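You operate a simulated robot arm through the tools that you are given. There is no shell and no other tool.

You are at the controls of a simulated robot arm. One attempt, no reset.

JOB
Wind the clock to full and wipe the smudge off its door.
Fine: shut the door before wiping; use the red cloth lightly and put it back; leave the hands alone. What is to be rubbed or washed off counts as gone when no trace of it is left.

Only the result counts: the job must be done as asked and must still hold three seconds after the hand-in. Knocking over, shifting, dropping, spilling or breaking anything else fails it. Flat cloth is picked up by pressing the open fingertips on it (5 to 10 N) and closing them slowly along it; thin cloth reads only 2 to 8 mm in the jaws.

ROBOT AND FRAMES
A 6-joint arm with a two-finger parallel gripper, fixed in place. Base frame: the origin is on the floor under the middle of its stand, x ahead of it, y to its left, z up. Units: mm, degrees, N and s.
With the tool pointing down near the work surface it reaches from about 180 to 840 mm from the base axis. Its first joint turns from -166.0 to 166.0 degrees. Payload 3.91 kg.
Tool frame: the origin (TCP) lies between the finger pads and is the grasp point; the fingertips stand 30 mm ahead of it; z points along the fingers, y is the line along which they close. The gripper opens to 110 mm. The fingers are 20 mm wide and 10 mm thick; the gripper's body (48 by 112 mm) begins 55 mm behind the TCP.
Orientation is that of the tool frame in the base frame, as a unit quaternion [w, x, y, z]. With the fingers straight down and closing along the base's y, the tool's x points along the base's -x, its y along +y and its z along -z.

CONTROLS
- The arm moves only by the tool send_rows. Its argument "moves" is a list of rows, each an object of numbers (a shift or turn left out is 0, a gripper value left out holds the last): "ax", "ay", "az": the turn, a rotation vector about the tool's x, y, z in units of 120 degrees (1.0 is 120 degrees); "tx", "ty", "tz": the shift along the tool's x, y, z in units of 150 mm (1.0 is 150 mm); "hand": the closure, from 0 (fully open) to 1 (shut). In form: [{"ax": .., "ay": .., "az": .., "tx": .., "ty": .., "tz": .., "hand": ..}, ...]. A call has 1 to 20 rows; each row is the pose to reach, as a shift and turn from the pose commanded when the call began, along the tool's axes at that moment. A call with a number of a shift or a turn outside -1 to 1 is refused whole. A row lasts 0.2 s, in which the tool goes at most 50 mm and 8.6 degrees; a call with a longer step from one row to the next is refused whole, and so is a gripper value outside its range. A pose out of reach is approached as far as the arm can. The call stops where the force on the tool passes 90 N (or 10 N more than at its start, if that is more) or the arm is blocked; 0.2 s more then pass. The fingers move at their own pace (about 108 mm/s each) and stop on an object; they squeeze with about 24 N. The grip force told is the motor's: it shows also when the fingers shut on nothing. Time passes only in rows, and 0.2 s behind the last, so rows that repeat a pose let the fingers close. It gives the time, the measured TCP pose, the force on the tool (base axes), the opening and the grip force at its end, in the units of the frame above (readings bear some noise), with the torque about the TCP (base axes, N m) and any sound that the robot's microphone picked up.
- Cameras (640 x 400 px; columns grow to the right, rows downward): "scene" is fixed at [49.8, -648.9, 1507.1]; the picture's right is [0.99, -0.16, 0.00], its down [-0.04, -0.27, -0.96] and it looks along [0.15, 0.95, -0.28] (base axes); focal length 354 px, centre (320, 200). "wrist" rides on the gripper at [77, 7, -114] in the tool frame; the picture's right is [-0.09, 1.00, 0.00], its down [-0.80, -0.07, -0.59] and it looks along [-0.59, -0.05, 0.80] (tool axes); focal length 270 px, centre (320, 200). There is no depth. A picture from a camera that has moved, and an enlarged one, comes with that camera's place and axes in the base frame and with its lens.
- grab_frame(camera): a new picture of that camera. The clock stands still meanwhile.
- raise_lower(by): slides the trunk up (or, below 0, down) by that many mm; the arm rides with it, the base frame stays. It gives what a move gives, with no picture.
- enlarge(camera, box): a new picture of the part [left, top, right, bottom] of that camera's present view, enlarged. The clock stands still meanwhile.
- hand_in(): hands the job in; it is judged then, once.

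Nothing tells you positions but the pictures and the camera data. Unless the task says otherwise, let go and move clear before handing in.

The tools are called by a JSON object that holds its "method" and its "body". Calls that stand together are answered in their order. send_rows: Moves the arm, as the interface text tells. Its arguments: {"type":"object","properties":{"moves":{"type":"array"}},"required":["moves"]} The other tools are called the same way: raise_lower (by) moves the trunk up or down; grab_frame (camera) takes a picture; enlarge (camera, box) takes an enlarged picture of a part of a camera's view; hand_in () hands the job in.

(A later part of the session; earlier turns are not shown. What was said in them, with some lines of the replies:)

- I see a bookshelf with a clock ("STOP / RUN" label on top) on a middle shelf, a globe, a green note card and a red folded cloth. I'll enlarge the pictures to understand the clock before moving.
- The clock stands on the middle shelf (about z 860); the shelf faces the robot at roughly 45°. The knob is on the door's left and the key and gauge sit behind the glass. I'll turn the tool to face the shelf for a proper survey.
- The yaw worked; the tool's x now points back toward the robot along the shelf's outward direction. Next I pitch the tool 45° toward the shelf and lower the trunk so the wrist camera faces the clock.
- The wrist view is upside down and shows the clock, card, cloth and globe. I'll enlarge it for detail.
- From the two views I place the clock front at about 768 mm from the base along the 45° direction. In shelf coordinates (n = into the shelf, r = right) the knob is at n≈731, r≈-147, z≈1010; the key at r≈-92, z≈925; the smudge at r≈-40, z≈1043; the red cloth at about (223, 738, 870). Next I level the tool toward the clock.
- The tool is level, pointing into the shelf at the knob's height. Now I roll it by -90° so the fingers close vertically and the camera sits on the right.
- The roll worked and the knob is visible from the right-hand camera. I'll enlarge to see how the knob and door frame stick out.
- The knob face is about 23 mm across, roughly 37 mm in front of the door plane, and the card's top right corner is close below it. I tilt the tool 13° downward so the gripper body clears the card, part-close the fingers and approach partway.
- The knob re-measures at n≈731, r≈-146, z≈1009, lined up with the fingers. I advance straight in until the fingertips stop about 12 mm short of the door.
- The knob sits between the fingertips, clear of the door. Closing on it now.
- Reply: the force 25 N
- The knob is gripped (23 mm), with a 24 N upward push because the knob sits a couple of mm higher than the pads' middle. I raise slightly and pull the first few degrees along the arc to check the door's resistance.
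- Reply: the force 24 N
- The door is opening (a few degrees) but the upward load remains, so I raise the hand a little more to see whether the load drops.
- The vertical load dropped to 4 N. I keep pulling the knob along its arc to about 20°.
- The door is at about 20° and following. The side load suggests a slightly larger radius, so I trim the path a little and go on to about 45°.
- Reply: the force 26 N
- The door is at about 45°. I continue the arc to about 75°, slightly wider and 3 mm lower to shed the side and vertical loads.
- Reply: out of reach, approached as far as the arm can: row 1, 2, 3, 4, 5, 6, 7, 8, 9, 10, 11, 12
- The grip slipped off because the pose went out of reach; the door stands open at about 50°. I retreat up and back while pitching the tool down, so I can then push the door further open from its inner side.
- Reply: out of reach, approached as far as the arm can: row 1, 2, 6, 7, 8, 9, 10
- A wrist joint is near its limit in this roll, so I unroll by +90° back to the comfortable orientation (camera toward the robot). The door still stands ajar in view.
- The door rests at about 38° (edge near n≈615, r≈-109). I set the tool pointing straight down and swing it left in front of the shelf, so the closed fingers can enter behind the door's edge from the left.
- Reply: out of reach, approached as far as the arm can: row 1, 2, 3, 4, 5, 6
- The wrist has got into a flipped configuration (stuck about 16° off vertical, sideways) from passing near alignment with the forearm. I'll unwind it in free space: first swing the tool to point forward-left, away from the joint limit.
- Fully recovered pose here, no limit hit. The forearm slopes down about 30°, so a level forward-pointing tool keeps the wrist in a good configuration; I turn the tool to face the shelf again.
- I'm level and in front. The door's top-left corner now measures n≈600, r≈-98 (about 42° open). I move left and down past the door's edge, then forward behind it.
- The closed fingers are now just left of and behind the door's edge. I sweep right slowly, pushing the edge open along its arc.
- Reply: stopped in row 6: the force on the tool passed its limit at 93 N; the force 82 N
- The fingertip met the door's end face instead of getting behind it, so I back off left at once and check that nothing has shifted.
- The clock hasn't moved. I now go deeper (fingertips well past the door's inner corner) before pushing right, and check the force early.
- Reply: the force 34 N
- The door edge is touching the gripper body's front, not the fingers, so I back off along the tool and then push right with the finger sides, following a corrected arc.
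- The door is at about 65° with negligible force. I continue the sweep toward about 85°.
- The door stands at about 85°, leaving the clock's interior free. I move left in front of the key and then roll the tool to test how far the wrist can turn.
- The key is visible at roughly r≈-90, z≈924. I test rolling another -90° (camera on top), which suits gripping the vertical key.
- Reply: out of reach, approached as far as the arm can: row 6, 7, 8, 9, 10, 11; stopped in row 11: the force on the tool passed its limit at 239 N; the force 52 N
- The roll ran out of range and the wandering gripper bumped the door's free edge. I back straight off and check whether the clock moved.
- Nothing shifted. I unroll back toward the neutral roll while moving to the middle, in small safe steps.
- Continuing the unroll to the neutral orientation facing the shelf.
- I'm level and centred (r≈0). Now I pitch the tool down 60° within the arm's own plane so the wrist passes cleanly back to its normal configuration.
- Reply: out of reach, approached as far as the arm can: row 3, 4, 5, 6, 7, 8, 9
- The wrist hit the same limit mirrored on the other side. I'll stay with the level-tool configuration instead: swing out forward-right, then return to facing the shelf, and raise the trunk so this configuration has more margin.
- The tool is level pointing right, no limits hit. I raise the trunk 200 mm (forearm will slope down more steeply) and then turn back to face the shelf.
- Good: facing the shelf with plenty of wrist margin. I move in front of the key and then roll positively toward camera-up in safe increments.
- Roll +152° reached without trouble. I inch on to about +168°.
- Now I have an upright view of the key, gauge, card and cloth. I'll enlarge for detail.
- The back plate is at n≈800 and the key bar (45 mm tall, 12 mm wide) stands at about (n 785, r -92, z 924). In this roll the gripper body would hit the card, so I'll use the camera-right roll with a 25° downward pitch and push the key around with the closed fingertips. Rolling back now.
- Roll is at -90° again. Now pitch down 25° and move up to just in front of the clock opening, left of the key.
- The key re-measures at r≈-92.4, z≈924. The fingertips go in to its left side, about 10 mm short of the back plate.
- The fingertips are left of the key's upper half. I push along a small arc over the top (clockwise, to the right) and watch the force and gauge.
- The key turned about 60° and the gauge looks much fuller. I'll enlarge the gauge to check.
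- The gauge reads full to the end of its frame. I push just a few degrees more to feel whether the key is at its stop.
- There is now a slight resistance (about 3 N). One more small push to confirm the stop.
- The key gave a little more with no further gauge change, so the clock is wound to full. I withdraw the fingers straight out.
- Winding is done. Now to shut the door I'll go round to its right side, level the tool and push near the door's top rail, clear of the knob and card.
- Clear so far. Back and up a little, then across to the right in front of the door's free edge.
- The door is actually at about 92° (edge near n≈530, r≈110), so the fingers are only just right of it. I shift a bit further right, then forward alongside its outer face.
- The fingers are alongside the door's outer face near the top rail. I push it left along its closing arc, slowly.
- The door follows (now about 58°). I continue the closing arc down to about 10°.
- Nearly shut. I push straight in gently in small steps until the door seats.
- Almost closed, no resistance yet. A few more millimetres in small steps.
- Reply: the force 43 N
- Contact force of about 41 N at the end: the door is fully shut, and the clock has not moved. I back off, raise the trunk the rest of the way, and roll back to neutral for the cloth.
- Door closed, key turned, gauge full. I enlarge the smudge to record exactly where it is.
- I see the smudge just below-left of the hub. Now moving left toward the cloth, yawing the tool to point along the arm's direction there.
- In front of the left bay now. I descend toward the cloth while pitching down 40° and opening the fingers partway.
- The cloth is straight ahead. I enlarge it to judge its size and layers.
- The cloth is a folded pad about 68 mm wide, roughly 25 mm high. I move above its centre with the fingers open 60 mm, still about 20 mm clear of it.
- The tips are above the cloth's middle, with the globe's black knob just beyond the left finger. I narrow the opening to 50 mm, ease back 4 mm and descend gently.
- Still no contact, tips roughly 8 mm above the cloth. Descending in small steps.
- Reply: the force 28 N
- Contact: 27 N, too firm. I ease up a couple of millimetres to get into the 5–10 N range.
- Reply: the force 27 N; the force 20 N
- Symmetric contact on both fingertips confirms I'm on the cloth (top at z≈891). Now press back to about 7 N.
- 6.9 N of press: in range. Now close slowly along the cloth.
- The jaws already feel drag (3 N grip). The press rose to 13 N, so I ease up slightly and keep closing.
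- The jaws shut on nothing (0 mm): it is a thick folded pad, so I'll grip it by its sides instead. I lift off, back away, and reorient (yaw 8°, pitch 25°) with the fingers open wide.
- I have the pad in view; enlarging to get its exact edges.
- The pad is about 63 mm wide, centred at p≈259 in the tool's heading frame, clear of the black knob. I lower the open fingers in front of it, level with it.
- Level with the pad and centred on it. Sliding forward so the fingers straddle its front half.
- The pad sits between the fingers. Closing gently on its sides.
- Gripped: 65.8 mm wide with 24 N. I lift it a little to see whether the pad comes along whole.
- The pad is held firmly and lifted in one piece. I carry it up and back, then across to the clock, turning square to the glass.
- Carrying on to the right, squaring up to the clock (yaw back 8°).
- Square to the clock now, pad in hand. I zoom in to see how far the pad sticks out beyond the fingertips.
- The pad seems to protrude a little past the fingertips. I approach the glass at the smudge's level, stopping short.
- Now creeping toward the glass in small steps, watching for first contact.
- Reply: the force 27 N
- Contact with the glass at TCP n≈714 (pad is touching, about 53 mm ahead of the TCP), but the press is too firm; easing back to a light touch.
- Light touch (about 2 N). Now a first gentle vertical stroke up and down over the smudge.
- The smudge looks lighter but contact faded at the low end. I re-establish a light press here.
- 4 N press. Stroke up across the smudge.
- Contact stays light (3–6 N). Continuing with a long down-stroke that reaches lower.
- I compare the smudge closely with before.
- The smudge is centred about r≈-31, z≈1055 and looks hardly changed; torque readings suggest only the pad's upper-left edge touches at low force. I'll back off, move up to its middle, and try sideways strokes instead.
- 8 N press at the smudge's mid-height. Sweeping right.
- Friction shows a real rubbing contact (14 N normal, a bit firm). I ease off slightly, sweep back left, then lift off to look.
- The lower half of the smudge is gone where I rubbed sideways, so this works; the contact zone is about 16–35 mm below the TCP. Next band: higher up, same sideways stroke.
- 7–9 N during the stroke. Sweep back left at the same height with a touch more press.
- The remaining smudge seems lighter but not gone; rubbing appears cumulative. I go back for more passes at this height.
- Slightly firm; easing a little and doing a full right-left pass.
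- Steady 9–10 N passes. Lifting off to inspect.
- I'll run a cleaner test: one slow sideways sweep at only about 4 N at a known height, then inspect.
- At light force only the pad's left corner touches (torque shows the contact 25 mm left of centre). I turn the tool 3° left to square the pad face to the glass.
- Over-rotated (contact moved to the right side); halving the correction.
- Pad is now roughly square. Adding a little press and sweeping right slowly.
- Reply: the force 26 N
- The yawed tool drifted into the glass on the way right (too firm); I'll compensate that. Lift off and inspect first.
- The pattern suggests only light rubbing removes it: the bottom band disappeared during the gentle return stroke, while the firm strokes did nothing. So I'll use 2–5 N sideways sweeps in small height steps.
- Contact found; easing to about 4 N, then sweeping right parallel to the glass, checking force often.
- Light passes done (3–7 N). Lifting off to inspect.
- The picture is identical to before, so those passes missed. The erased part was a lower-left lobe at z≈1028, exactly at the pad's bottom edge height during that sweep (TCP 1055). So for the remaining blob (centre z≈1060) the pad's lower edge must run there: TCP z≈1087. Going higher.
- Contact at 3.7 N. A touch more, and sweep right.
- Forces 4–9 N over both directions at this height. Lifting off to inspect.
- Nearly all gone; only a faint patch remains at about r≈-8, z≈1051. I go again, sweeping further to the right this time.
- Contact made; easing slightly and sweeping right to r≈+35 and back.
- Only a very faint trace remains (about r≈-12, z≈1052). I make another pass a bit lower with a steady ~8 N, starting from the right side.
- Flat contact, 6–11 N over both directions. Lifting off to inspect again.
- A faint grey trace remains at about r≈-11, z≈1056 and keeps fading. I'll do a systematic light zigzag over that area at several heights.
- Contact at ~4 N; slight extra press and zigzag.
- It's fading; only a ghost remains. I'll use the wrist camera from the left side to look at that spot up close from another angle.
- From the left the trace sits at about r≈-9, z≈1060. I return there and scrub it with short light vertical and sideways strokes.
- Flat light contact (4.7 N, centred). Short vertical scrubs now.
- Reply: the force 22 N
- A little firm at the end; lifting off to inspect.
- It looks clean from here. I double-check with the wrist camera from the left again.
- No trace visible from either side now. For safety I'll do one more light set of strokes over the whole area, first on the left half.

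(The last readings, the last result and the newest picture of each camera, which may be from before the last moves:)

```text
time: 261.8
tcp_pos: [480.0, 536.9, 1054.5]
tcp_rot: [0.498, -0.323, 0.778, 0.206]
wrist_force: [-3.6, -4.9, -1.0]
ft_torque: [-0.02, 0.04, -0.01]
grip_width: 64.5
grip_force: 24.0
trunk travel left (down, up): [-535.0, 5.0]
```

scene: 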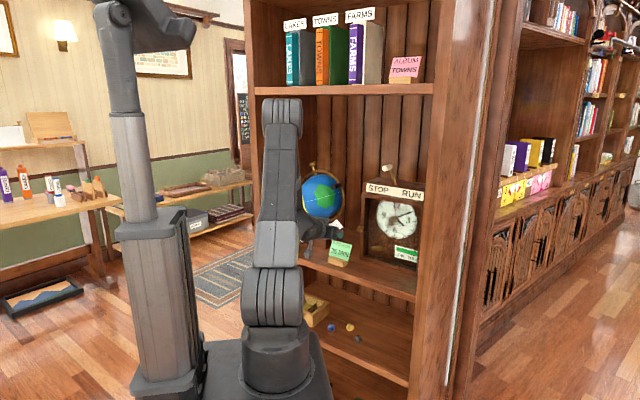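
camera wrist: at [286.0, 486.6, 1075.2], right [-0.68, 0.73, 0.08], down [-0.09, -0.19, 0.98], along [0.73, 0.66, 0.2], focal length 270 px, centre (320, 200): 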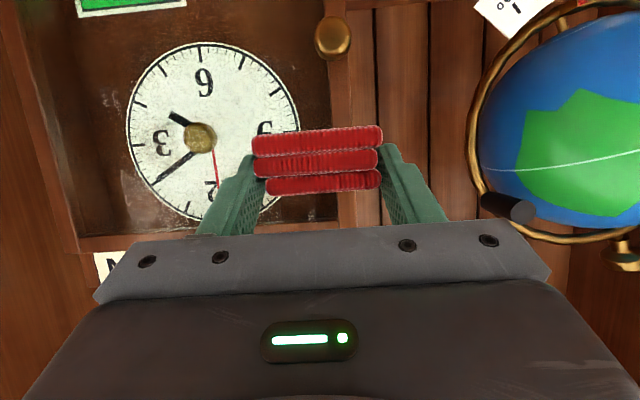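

6 N. Vertical scrub up and down on the left half.

{"method": "send_rows", "body": {"moves": [{"tx": -0.0362, "tz": -0.0169, "hand": 0.6}, {"tx": -0.0725, "tz": -0.0338}, {"tx": -0.1087, "tz": -0.0508}, {"tx": -0.145, "tz": -0.0677}, {"tx": -0.1812, "tz": -0.0846}, {"tx": -0.2175, "tz": -0.1015}]}}

{"method": "send_rows", "body": {"moves": [{"tx": 0.0362, "tz": 0.0173}, {"tx": 0.0722, "tz": 0.0346}, {"tx": 0.1083, "tz": 0.0519}, {"tx": 0.1444, "tz": 0.0692}, {"tx": 0.1804, "tz": 0.0865}, {"tx": 0.2165, "tz": 0.1038}]}}

{"method": "send_rows", "body": {"moves": [{"ty": -0.05}, {"ty": -0.1}, {"ty": -0.15}, {"ty": -0.2}, {"ty": -0.25}, {"ty": -0.3}, {"ty": -0.35}]}}

```text
time: 263.2
tcp_pos: [480.1, 535.8, 1090.7]
tcp_rot: [0.498, -0.323, 0.778, 0.206]
wrist_force: [-8.2, -8.8, -4.9]
ft_torque: [-0.13, 0.18, -0.06]
grip_width: 64.4
grip_force: 24.0
trunk travel left (down, up): [-535.0, 5.0]
```

```text
time: 264.6
tcp_pos: [480.0, 535.8, 1056.1]
tcp_rot: [0.498, -0.323, 0.778, 0.206]
wrist_force: [-8.1, -6.9, 4.8]
ft_torque: [0.06, -0.14, -0.07]
grip_width: 64.3
grip_force: 24.0
trunk travel left (down, up): [-535.0, 5.0]
```

```text
time: 266.2
tcp_pos: [519.2, 499.0, 1056.9]
tcp_rot: [0.498, -0.322, 0.779, 0.205]
wrist_force: [-10.3, -5.2, -0.3]
ft_torque: [-0.03, 0.08, 0.09]
grip_width: 64.2
grip_force: 24.0
trunk travel left (down, up): [-535.0, 5.0]
```

Now the right half: vertical scrub, then a sideways pass back along the top.

{"method": "send_rows", "body": {"moves": [{"tx": -0.0354, "tz": -0.0187, "hand": 0.6}, {"tx": -0.0717, "tz": -0.0356}, {"tx": -0.1079, "tz": -0.0526}, {"tx": -0.1442, "tz": -0.0695}, {"tx": -0.1804, "tz": -0.0864}]}}

{"method": "send_rows", "body": {"moves": [{"ty": 0.05, "tx": 0.0006, "tz": -0.0012}, {"ty": 0.1, "tx": 0.0006, "tz": -0.0012}, {"ty": 0.15, "tx": 0.0006, "tz": -0.0012}, {"ty": 0.2, "tx": 0.0006, "tz": -0.0012}, {"ty": 0.25, "tx": 0.0006, "tz": -0.0012}, {"ty": 0.3, "tx": 0.0006, "tz": -0.0012}, {"ty": 0.35, "tx": 0.0006, "tz": -0.0012}, {"ty": 0.4, "tx": 0.0006, "tz": -0.0012}, {"ty": 0.45, "tx": 0.0006, "tz": -0.0012}]}}

{"method": "send_rows", "body": {"moves": [{"tx": 0.02, "tz": -0.04}, {"tx": 0.07, "tz": -0.15}, {"tx": 0.07, "tz": -0.3}, {"tx": 0.07, "tz": -0.4}]}}

{"method": "enlarge", "body": {"camera": "scene", "box": [382, 212, 406, 232]}}

{"method": "grab_frame", "body": {"camera": "wrist"}}

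```text
time: 267.4
tcp_pos: [518.8, 499.6, 1087.3]
tcp_rot: [0.497, -0.323, 0.779, 0.206]
wrist_force: [-8.6, -9.0, -4.1]
ft_torque: [-0.15, 0.19, -0.09]
grip_width: 64.6
grip_force: 23.8
trunk travel left (down, up): [-535.0, 5.0]
```

```text
time: 269.4
tcp_pos: [468.8, 548.4, 1085.4]
tcp_rot: [0.498, -0.324, 0.778, 0.207]
wrist_force: [-2.0, -2.8, 0.0]
ft_torque: [-0.01, 0.01, -0.01]
grip_width: 64.3
grip_force: 23.8
trunk travel left (down, up): [-535.0, 5.0]
```

```text
time: 270.4
tcp_pos: [427.3, 505.1, 1099.6]
tcp_rot: [0.497, -0.323, 0.779, 0.205]
wrist_force: [0.3, -0.1, -0.5]
ft_torque: [-0.01, 0.02, 0.01]
grip_width: 64.5
grip_force: 24.4
trunk travel left (down, up): [-535.0, 5.0]
```

```text
16.00 times, centred on (394, 222) of scene
camera zoom: at [49.8, -648.9, 1507.1], right [0.99, -0.16, 0.0], down [-0.04, -0.27, -0.96], along [0.15, 0.95, -0.28], focal length 5671 px, centre (-864, -152)
```

zoom: 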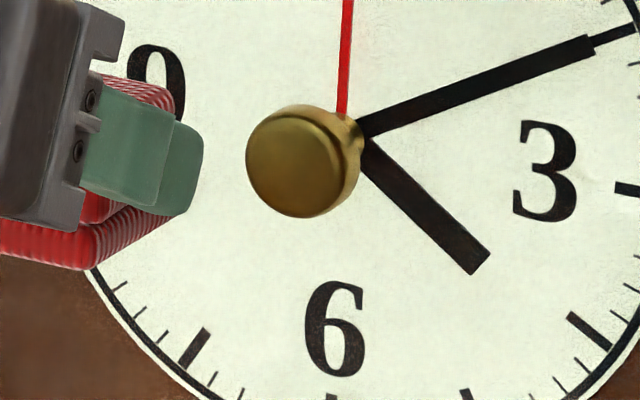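

```text
taken
camera wrist: at [325.6, 412.7, 1079.7], right [-0.68, 0.73, 0.08], down [-0.09, -0.19, 0.98], along [0.73, 0.66, 0.2], focal length 270 px, centre (320, 200)
```

wrist: 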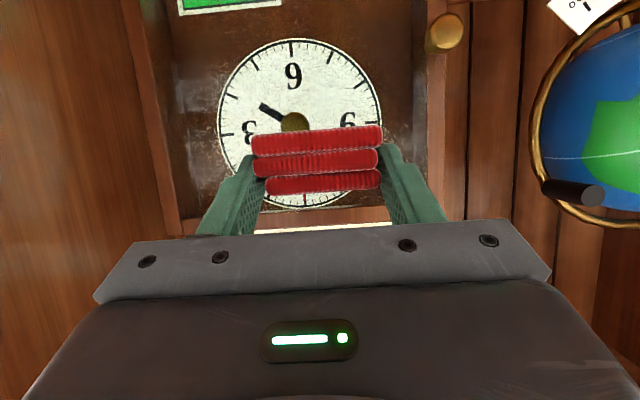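

The hub and hands now show crisp and bright: the smudge is gone. Time to put the cloth back: retreat first, then carry it left.

{"method": "send_rows", "body": {"moves": [{"tx": 0.0, "tz": -0.2, "hand": 0.6}, {"tx": 0.2, "tz": -0.3}, {"tx": 0.4, "tz": -0.28}, {"tx": 0.56, "tz": -0.254}]}}

{"method": "send_rows", "body": {"moves": [{"ty": 0.184, "ax": -0.0121, "az": -0.0056}, {"ty": 0.368, "ax": -0.0242, "az": -0.0113}, {"ty": 0.552, "ax": -0.0362, "az": -0.0169}, {"ty": 0.736, "ax": -0.0483, "az": -0.0226}, {"ty": 0.92, "ax": -0.0604, "az": -0.0282}, {"ty": 0.92, "ax": -0.0604, "az": -0.0282}]}}

{"method": "grab_frame", "body": {"camera": "wrist"}}

{"method": "enlarge", "body": {"camera": "scene", "box": [340, 150, 440, 280]}}

```text
time: 271.4
tcp_pos: [378.5, 456.1, 1038.4]
tcp_rot: [0.497, -0.323, 0.778, 0.206]
wrist_force: [0.7, 0.0, -0.5]
ft_torque: [-0.01, 0.0, -0.02]
grip_width: 64.4
grip_force: 23.3
trunk travel left (down, up): [-535.0, 5.0]
```

```text
time: 272.8
tcp_pos: [281.9, 551.7, 1039.4]
tcp_rot: [0.481, -0.377, 0.754, 0.241]
wrist_force: [-0.1, 0.2, -0.6]
ft_torque: [-0.02, 0.03, -0.01]
grip_width: 64.5
grip_force: 24.1
trunk travel left (down, up): [-535.0, 5.0]
```

```text
taken
camera wrist: at [193.2, 446.9, 1019.0], right [-0.77, 0.63, 0.08], down [-0.07, -0.2, 0.98], along [0.63, 0.75, 0.2], focal length 270 px, centre (320, 200)
```

wrist: 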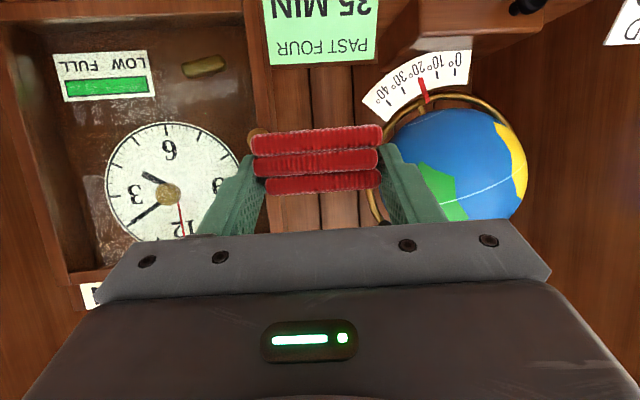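

```text
3.08 times, centred on (390, 215) of scene
camera zoom: at [49.8, -648.9, 1507.1], right [0.99, -0.16, 0.0], down [-0.04, -0.27, -0.96], along [0.15, 0.95, -0.28], focal length 1091 px, centre (105, 154)
```

zoom: 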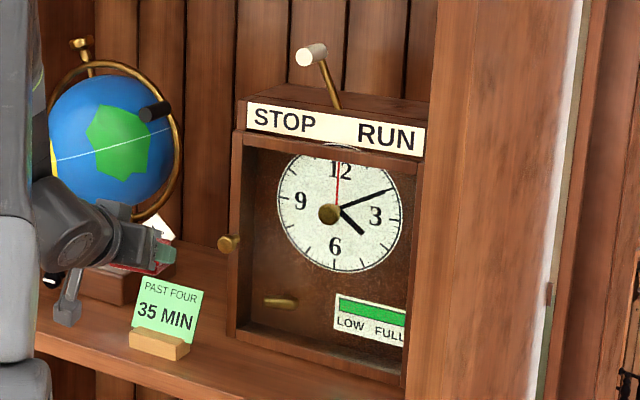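

Everything else is exactly where it was. I carry the pad left at a safe height, then lower it over its spot.

{"method": "send_rows", "body": {"moves": [{"ty": 0.2, "hand": 0.6}, {"ty": 0.4}, {"ty": 0.6}, {"ty": 0.8}, {"ty": 1.0}, {"ty": 1.0}]}}

{"method": "send_rows", "body": {"moves": [{"tx": 0.16, "ty": 0.02, "tz": 0.1}, {"tx": 0.32, "ty": 0.04, "tz": 0.2}, {"tx": 0.48, "ty": 0.047, "tz": 0.3}, {"tx": 0.48, "ty": 0.047, "tz": 0.3}]}}

{"method": "grab_frame", "body": {"camera": "wrist"}}

{"method": "enlarge", "body": {"camera": "scene", "box": [270, 200, 370, 280]}}

```text
time: 274.2
tcp_pos: [161.6, 642.4, 1039.6]
tcp_rot: [0.482, -0.377, 0.754, 0.24]
wrist_force: [0.6, -1.0, -1.1]
ft_torque: [-0.01, 0.03, 0.0]
grip_width: 64.6
grip_force: 24.0
trunk travel left (down, up): [-535.0, 5.0]
```

```text
time: 275.2
tcp_pos: [161.5, 656.1, 956.7]
tcp_rot: [0.482, -0.376, 0.755, 0.239]
wrist_force: [0.0, -0.5, -0.1]
ft_torque: [-0.03, 0.01, 0.0]
grip_width: 64.6
grip_force: 23.8
trunk travel left (down, up): [-535.0, 5.0]
```

```text
taken
camera wrist: at [72.7, 550.4, 936.4], right [-0.77, 0.63, 0.08], down [-0.07, -0.2, 0.98], along [0.63, 0.75, 0.2], focal length 270 px, centre (320, 200)
```

wrist: 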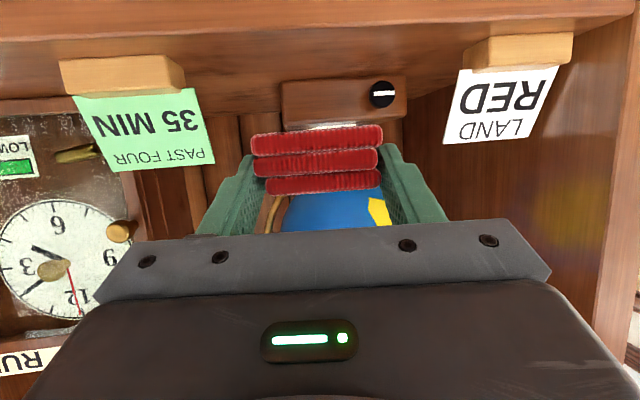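

```text
5.00 times, centred on (320, 240) of scene
camera zoom: at [49.8, -648.9, 1507.1], right [0.99, -0.16, 0.0], down [-0.04, -0.27, -0.96], along [0.15, 0.95, -0.28], focal length 1772 px, centre (320, 0)
```

zoom: 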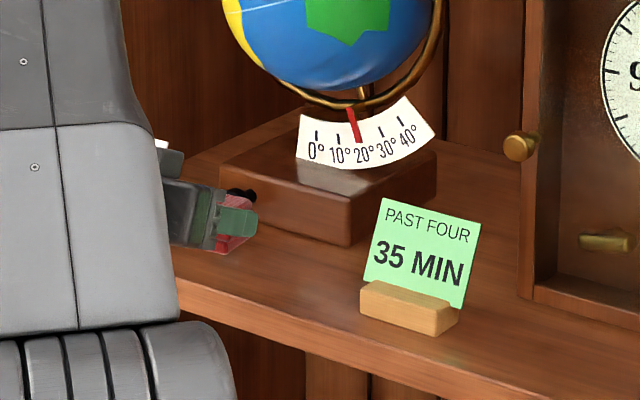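

Over the spot. Moving forward above the shelf, then down gently until the pad touches.

{"method": "send_rows", "body": {"moves": [{"tx": -0.039, "ty": -0.004, "tz": 0.173, "hand": 0.6}, {"tx": -0.077, "ty": -0.009, "tz": 0.347}, {"tx": -0.1155, "ty": -0.013, "tz": 0.522}, {"tx": -0.1155, "ty": -0.013, "tz": 0.522}]}}

{"method": "send_rows", "body": {"moves": [{"tx": 0.0604, "tz": 0.0282}, {"tx": 0.1208, "tz": 0.0564}, {"tx": 0.1812, "tz": 0.0845}, {"tx": 0.2416, "tz": 0.1127}]}}

{"method": "grab_frame", "body": {"camera": "wrist"}}

{"method": "enlarge", "body": {"camera": "scene", "box": [270, 200, 370, 280]}}

```text
time: 276.2
tcp_pos: [210.3, 718.7, 937.7]
tcp_rot: [0.482, -0.377, 0.754, 0.24]
wrist_force: [-0.2, 0.5, -0.2]
ft_torque: [0.01, 0.02, -0.05]
grip_width: 64.3
grip_force: 23.7
trunk travel left (down, up): [-535.0, 5.0]
```

```text
time: 277.2
tcp_pos: [210.8, 718.5, 898.3]
tcp_rot: [0.483, -0.376, 0.754, 0.24]
wrist_force: [-0.2, -0.3, -0.7]
ft_torque: [0.0, 0.06, 0.0]
grip_width: 64.5
grip_force: 24.0
trunk travel left (down, up): [-535.0, 5.0]
```

```text
taken
camera wrist: at [121.7, 612.5, 877.8], right [-0.77, 0.63, 0.08], down [-0.07, -0.2, 0.98], along [0.63, 0.75, 0.2], focal length 270 px, centre (320, 200)
```

wrist: 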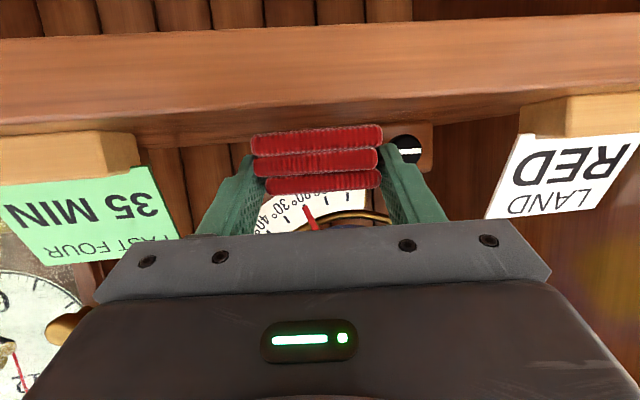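

```text
5.00 times, centred on (320, 240) of scene
camera zoom: at [49.8, -648.9, 1507.1], right [0.99, -0.16, 0.0], down [-0.04, -0.27, -0.96], along [0.15, 0.95, -0.28], focal length 1772 px, centre (320, 0)
```

zoom: 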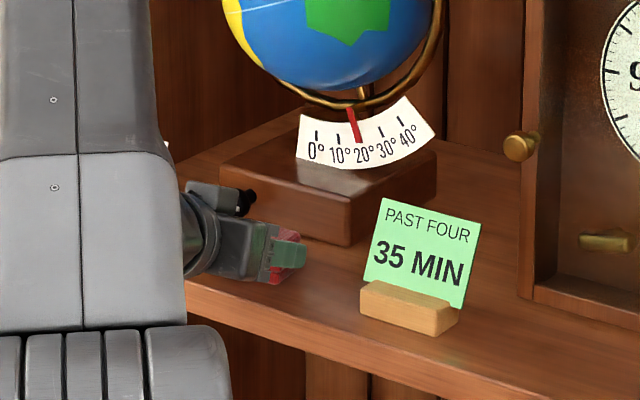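

About 10 mm above the shelf. Lowering in small steps.

{"method": "send_rows", "body": {"moves": [{"tx": 0.0181, "tz": 0.0085, "hand": 0.6}, {"tx": 0.0362, "tz": 0.0169}, {"tx": 0.0362, "tz": 0.0169}]}}

{"method": "send_rows", "body": {"moves": [{"tx": 0.0091, "tz": 0.0042}, {"tx": 0.0091, "tz": 0.0042}]}}

{"method": "send_rows", "body": {"moves": [{"tx": 0.0091, "tz": 0.0042}, {"tx": 0.0091, "tz": 0.0042}]}}

```text
time: 278.0
tcp_pos: [210.1, 718.4, 893.0]
tcp_rot: [0.481, -0.377, 0.755, 0.239]
wrist_force: [0.5, -0.4, -0.8]
ft_torque: [0.0, 0.02, 0.0]
grip_width: 64.4
grip_force: 24.2
trunk travel left (down, up): [-535.0, 5.0]
```

```text
time: 278.6
tcp_pos: [211.4, 719.0, 891.6]
tcp_rot: [0.482, -0.376, 0.754, 0.239]
wrist_force: [1.0, -0.4, -0.3]
ft_torque: [-0.02, 0.02, 0.0]
grip_width: 64.4
grip_force: 24.2
trunk travel left (down, up): [-535.0, 5.0]
```

```text
time: 279.2
tcp_pos: [210.2, 718.1, 889.6]
tcp_rot: [0.482, -0.376, 0.754, 0.24]
wrist_force: [0.6, -0.5, 0.2]
ft_torque: [0.03, -0.01, 0.02]
grip_width: 64.3
grip_force: 23.6
trunk travel left (down, up): [-535.0, 5.0]
```

{"method": "send_rows", "body": {"moves": [{"tx": 0.006, "tz": 0.0028, "hand": 0.6}, {"tx": 0.006, "tz": 0.0028}]}}

{"method": "send_rows", "body": {"moves": [{"tx": 0.006, "tz": 0.0028}, {"tx": 0.006, "tz": 0.0028}]}}

```text
time: 279.8
tcp_pos: [210.0, 719.3, 889.0]
tcp_rot: [0.483, -0.376, 0.754, 0.24]
wrist_force: [-0.6, -0.5, 2.6]
ft_torque: [0.12, -0.02, -0.02]
grip_width: 64.6
grip_force: 24.6
trunk travel left (down, up): [-535.0, 5.0]
```

```text
time: 280.4
tcp_pos: [210.0, 719.5, 890.5]
tcp_rot: [0.482, -0.377, 0.754, 0.241]
wrist_force: [0.7, 0.4, 9.1]
ft_torque: [0.24, -0.18, 0.0]
grip_width: 64.5
grip_force: 24.2
trunk travel left (down, up): [-535.0, 5.0]
```

The pad is resting on the shelf (9 N). I ease up slightly and open the fingers.

{"method": "send_rows", "body": {"moves": [{"tx": -0.0048, "tz": -0.0022, "hand": 0.6}, {"tx": -0.0048, "tz": -0.0022, "hand": 0.4}, {"tx": -0.0048, "tz": -0.0022, "hand": 0.35}, {"tx": -0.0048, "tz": -0.0022, "hand": 0.3}, {"tx": -0.0048, "tz": -0.0022, "hand": 0.22}, {"tx": -0.0048, "tz": -0.0022, "hand": 0.2}, {"tx": -0.0048, "tz": -0.0022, "hand": 0.2}]}}

{"method": "grab_frame", "body": {"camera": "wrist"}}

```text
time: 282.0
tcp_pos: [209.8, 718.2, 889.2]
tcp_rot: [0.481, -0.376, 0.755, 0.239]
wrist_force: [-0.4, 0.3, -0.6]
ft_torque: [0.0, 0.01, -0.02]
grip_width: 88.2
grip_force: 0.0
trunk travel left (down, up): [-535.0, 5.0]
```

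```text
taken
camera wrist: at [122.1, 612.5, 868.7], right [-0.77, 0.63, 0.08], down [-0.07, -0.2, 0.98], along [0.63, 0.75, 0.2], focal length 270 px, centre (320, 200)
```

wrist: 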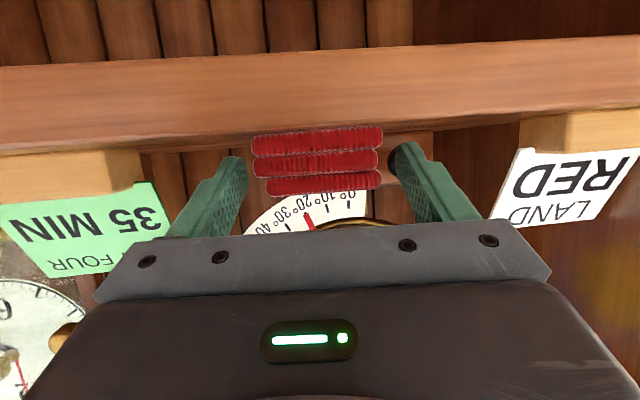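

The pad stands free between the open fingers. Withdrawing straight back.

{"method": "send_rows", "body": {"moves": [{"tx": 0.0423, "tz": -0.0906, "hand": 0.2}, {"tx": 0.0845, "tz": -0.1812}, {"tx": 0.1268, "tz": -0.2718}, {"tx": 0.169, "tz": -0.3624}, {"tx": 0.2113, "tz": -0.453}, {"tx": 0.15, "tz": -0.6}, {"tx": 0.0, "tz": -0.8}]}}

{"method": "grab_frame", "body": {"camera": "wrist"}}

{"method": "grab_frame", "body": {"camera": "scene"}}

{"method": "enlarge", "body": {"camera": "scene", "box": [270, 200, 370, 280]}}

```text
time: 283.6
tcp_pos: [145.0, 630.5, 940.5]
tcp_rot: [0.482, -0.377, 0.754, 0.24]
wrist_force: [0.0, 0.1, -0.3]
ft_torque: [-0.01, 0.01, 0.02]
grip_width: 87.9
grip_force: 0.1
trunk travel left (down, up): [-535.0, 5.0]
```

```text
taken
camera wrist: at [56.7, 524.1, 919.3], right [-0.77, 0.63, 0.08], down [-0.07, -0.2, 0.98], along [0.63, 0.75, 0.2], focal length 270 px, centre (320, 200)
```

wrist: 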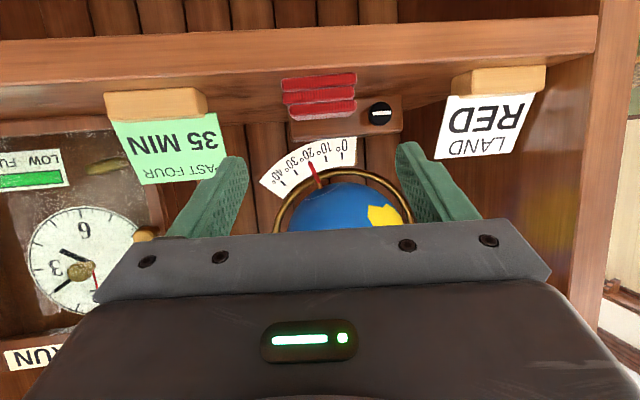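

```text
taken
```

scene: 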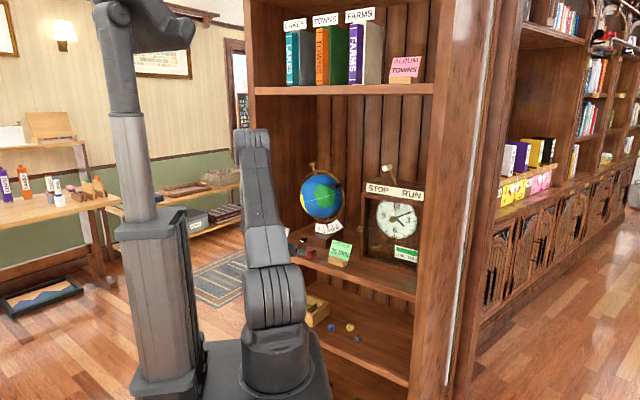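

```text
5.00 times, centred on (320, 240) of scene
camera zoom: at [49.8, -648.9, 1507.1], right [0.99, -0.16, 0.0], down [-0.04, -0.27, -0.96], along [0.15, 0.95, -0.28], focal length 1772 px, centre (320, 0)
```

zoom: 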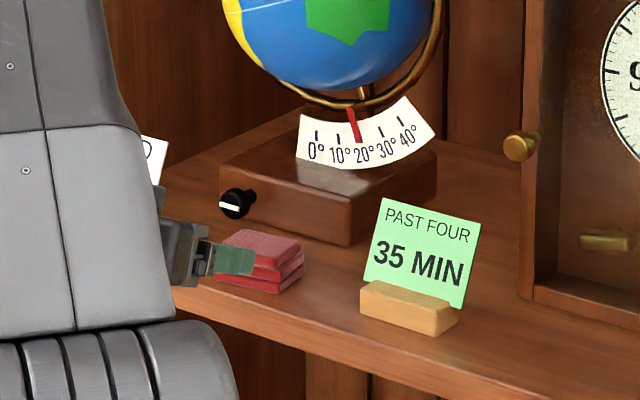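

The pad is back in its place and everything around it is untouched. I move further clear and take a final close look at the door, gauge and hands.

{"method": "send_rows", "body": {"moves": [{"tz": -0.2, "tx": -0.1, "hand": 0.2}, {"tz": -0.4, "tx": -0.2}, {"tz": -0.6, "tx": -0.3}]}}

{"method": "enlarge", "body": {"camera": "scene", "box": [382, 205, 414, 232]}}

{"method": "enlarge", "body": {"camera": "scene", "box": [340, 150, 440, 280]}}

{"method": "enlarge", "body": {"camera": "scene", "box": [385, 235, 425, 270]}}

{"method": "grab_frame", "body": {"camera": "wrist"}}

```text
time: 284.4
tcp_pos: [107.6, 582.2, 1019.4]
tcp_rot: [0.482, -0.376, 0.754, 0.239]
wrist_force: [-0.3, -0.3, -0.2]
ft_torque: [-0.03, -0.03, -0.01]
grip_width: 87.9
grip_force: 0.0
trunk travel left (down, up): [-535.0, 5.0]
```

```text
14.81 times, centred on (398, 218) of scene
camera zoom: at [49.8, -648.9, 1507.1], right [0.99, -0.16, 0.0], down [-0.04, -0.27, -0.96], along [0.15, 0.95, -0.28], focal length 5251 px, centre (-836, -74)
```

zoom: 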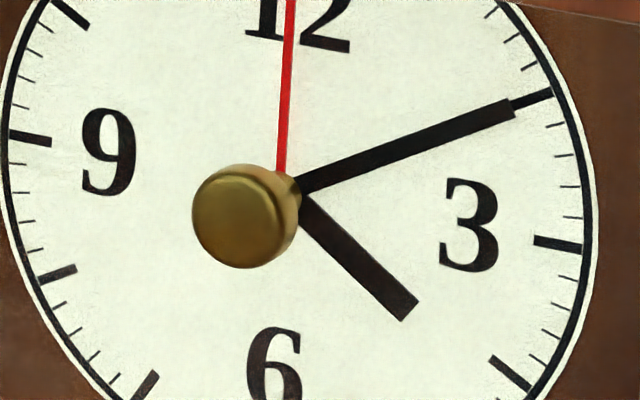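

```text
3.08 times, centred on (390, 215) of scene
camera zoom: at [49.8, -648.9, 1507.1], right [0.99, -0.16, 0.0], down [-0.04, -0.27, -0.96], along [0.15, 0.95, -0.28], focal length 1091 px, centre (105, 154)
```

zoom: 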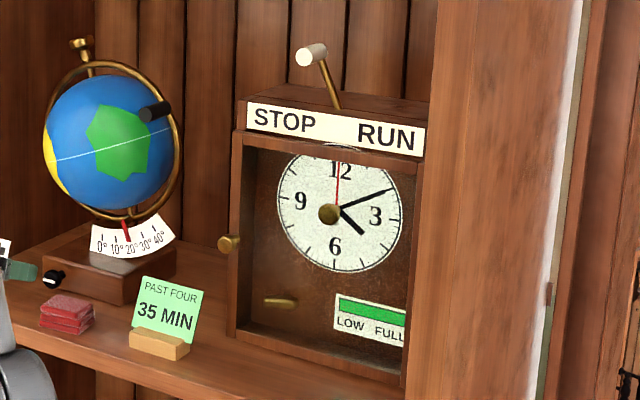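

```text
11.43 times, centred on (405, 252) of scene
camera zoom: at [49.8, -648.9, 1507.1], right [0.99, -0.16, 0.0], down [-0.04, -0.27, -0.96], along [0.15, 0.95, -0.28], focal length 4051 px, centre (-651, -400)
```

zoom: 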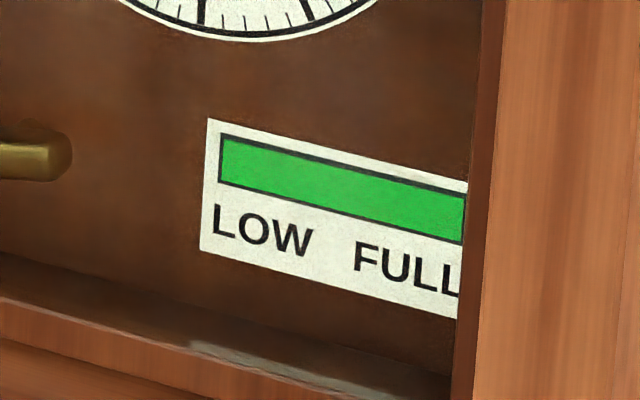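

```text
taken
camera wrist: at [18.3, 475.6, 998.3], right [-0.77, 0.63, 0.08], down [-0.07, -0.2, 0.98], along [0.63, 0.75, 0.2], focal length 270 px, centre (320, 200)
```

wrist: 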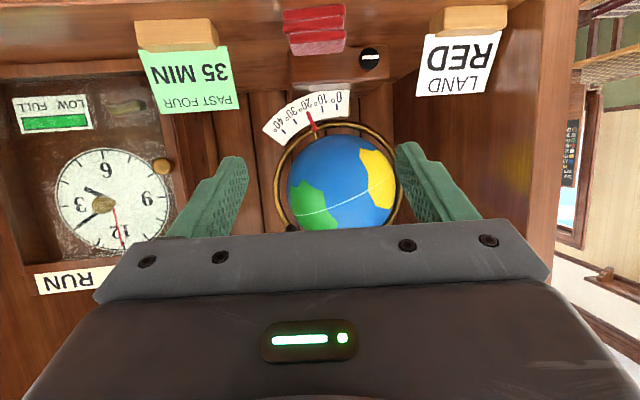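

The dial shows no trace of the smudge. The gauge is full, the door is shut, the hands and lever are unchanged, and the cloth is back in its spot with the arm clear. Handing in.

{"method": "hand_in", "body": {}}

```text
The job is handed in.
```

I wound the clock to full, shut its door and wiped the smudge off the glass. I've handed the job in, but no result has come back yet.

- **Winding:** I turned the key clockwise until the gauge read full. I then turned it about 10° more; the gauge didn't change and the key reached no hard stop.
- **Door:** It was fully shut before I started wiping and is still shut.
- **Smudge:** No trace is left, checked up close from two angles.
- **Cloth:** It is back within a few millimetres of where it started.
- **Everything else:** The hands, the stop/run lever, the globe and the cards look the same as at the start.

Two things could still count against the job:

- **Wiping force:** Most strokes pressed at about 3–14 N. A few readings reached 20–26 N, which may be more than "lightly".
- **Bumps while opening the door:** The gripper hit the door's edge twice, at 93 N and 239 N. Comparing pictures afterwards, the clock had not moved.
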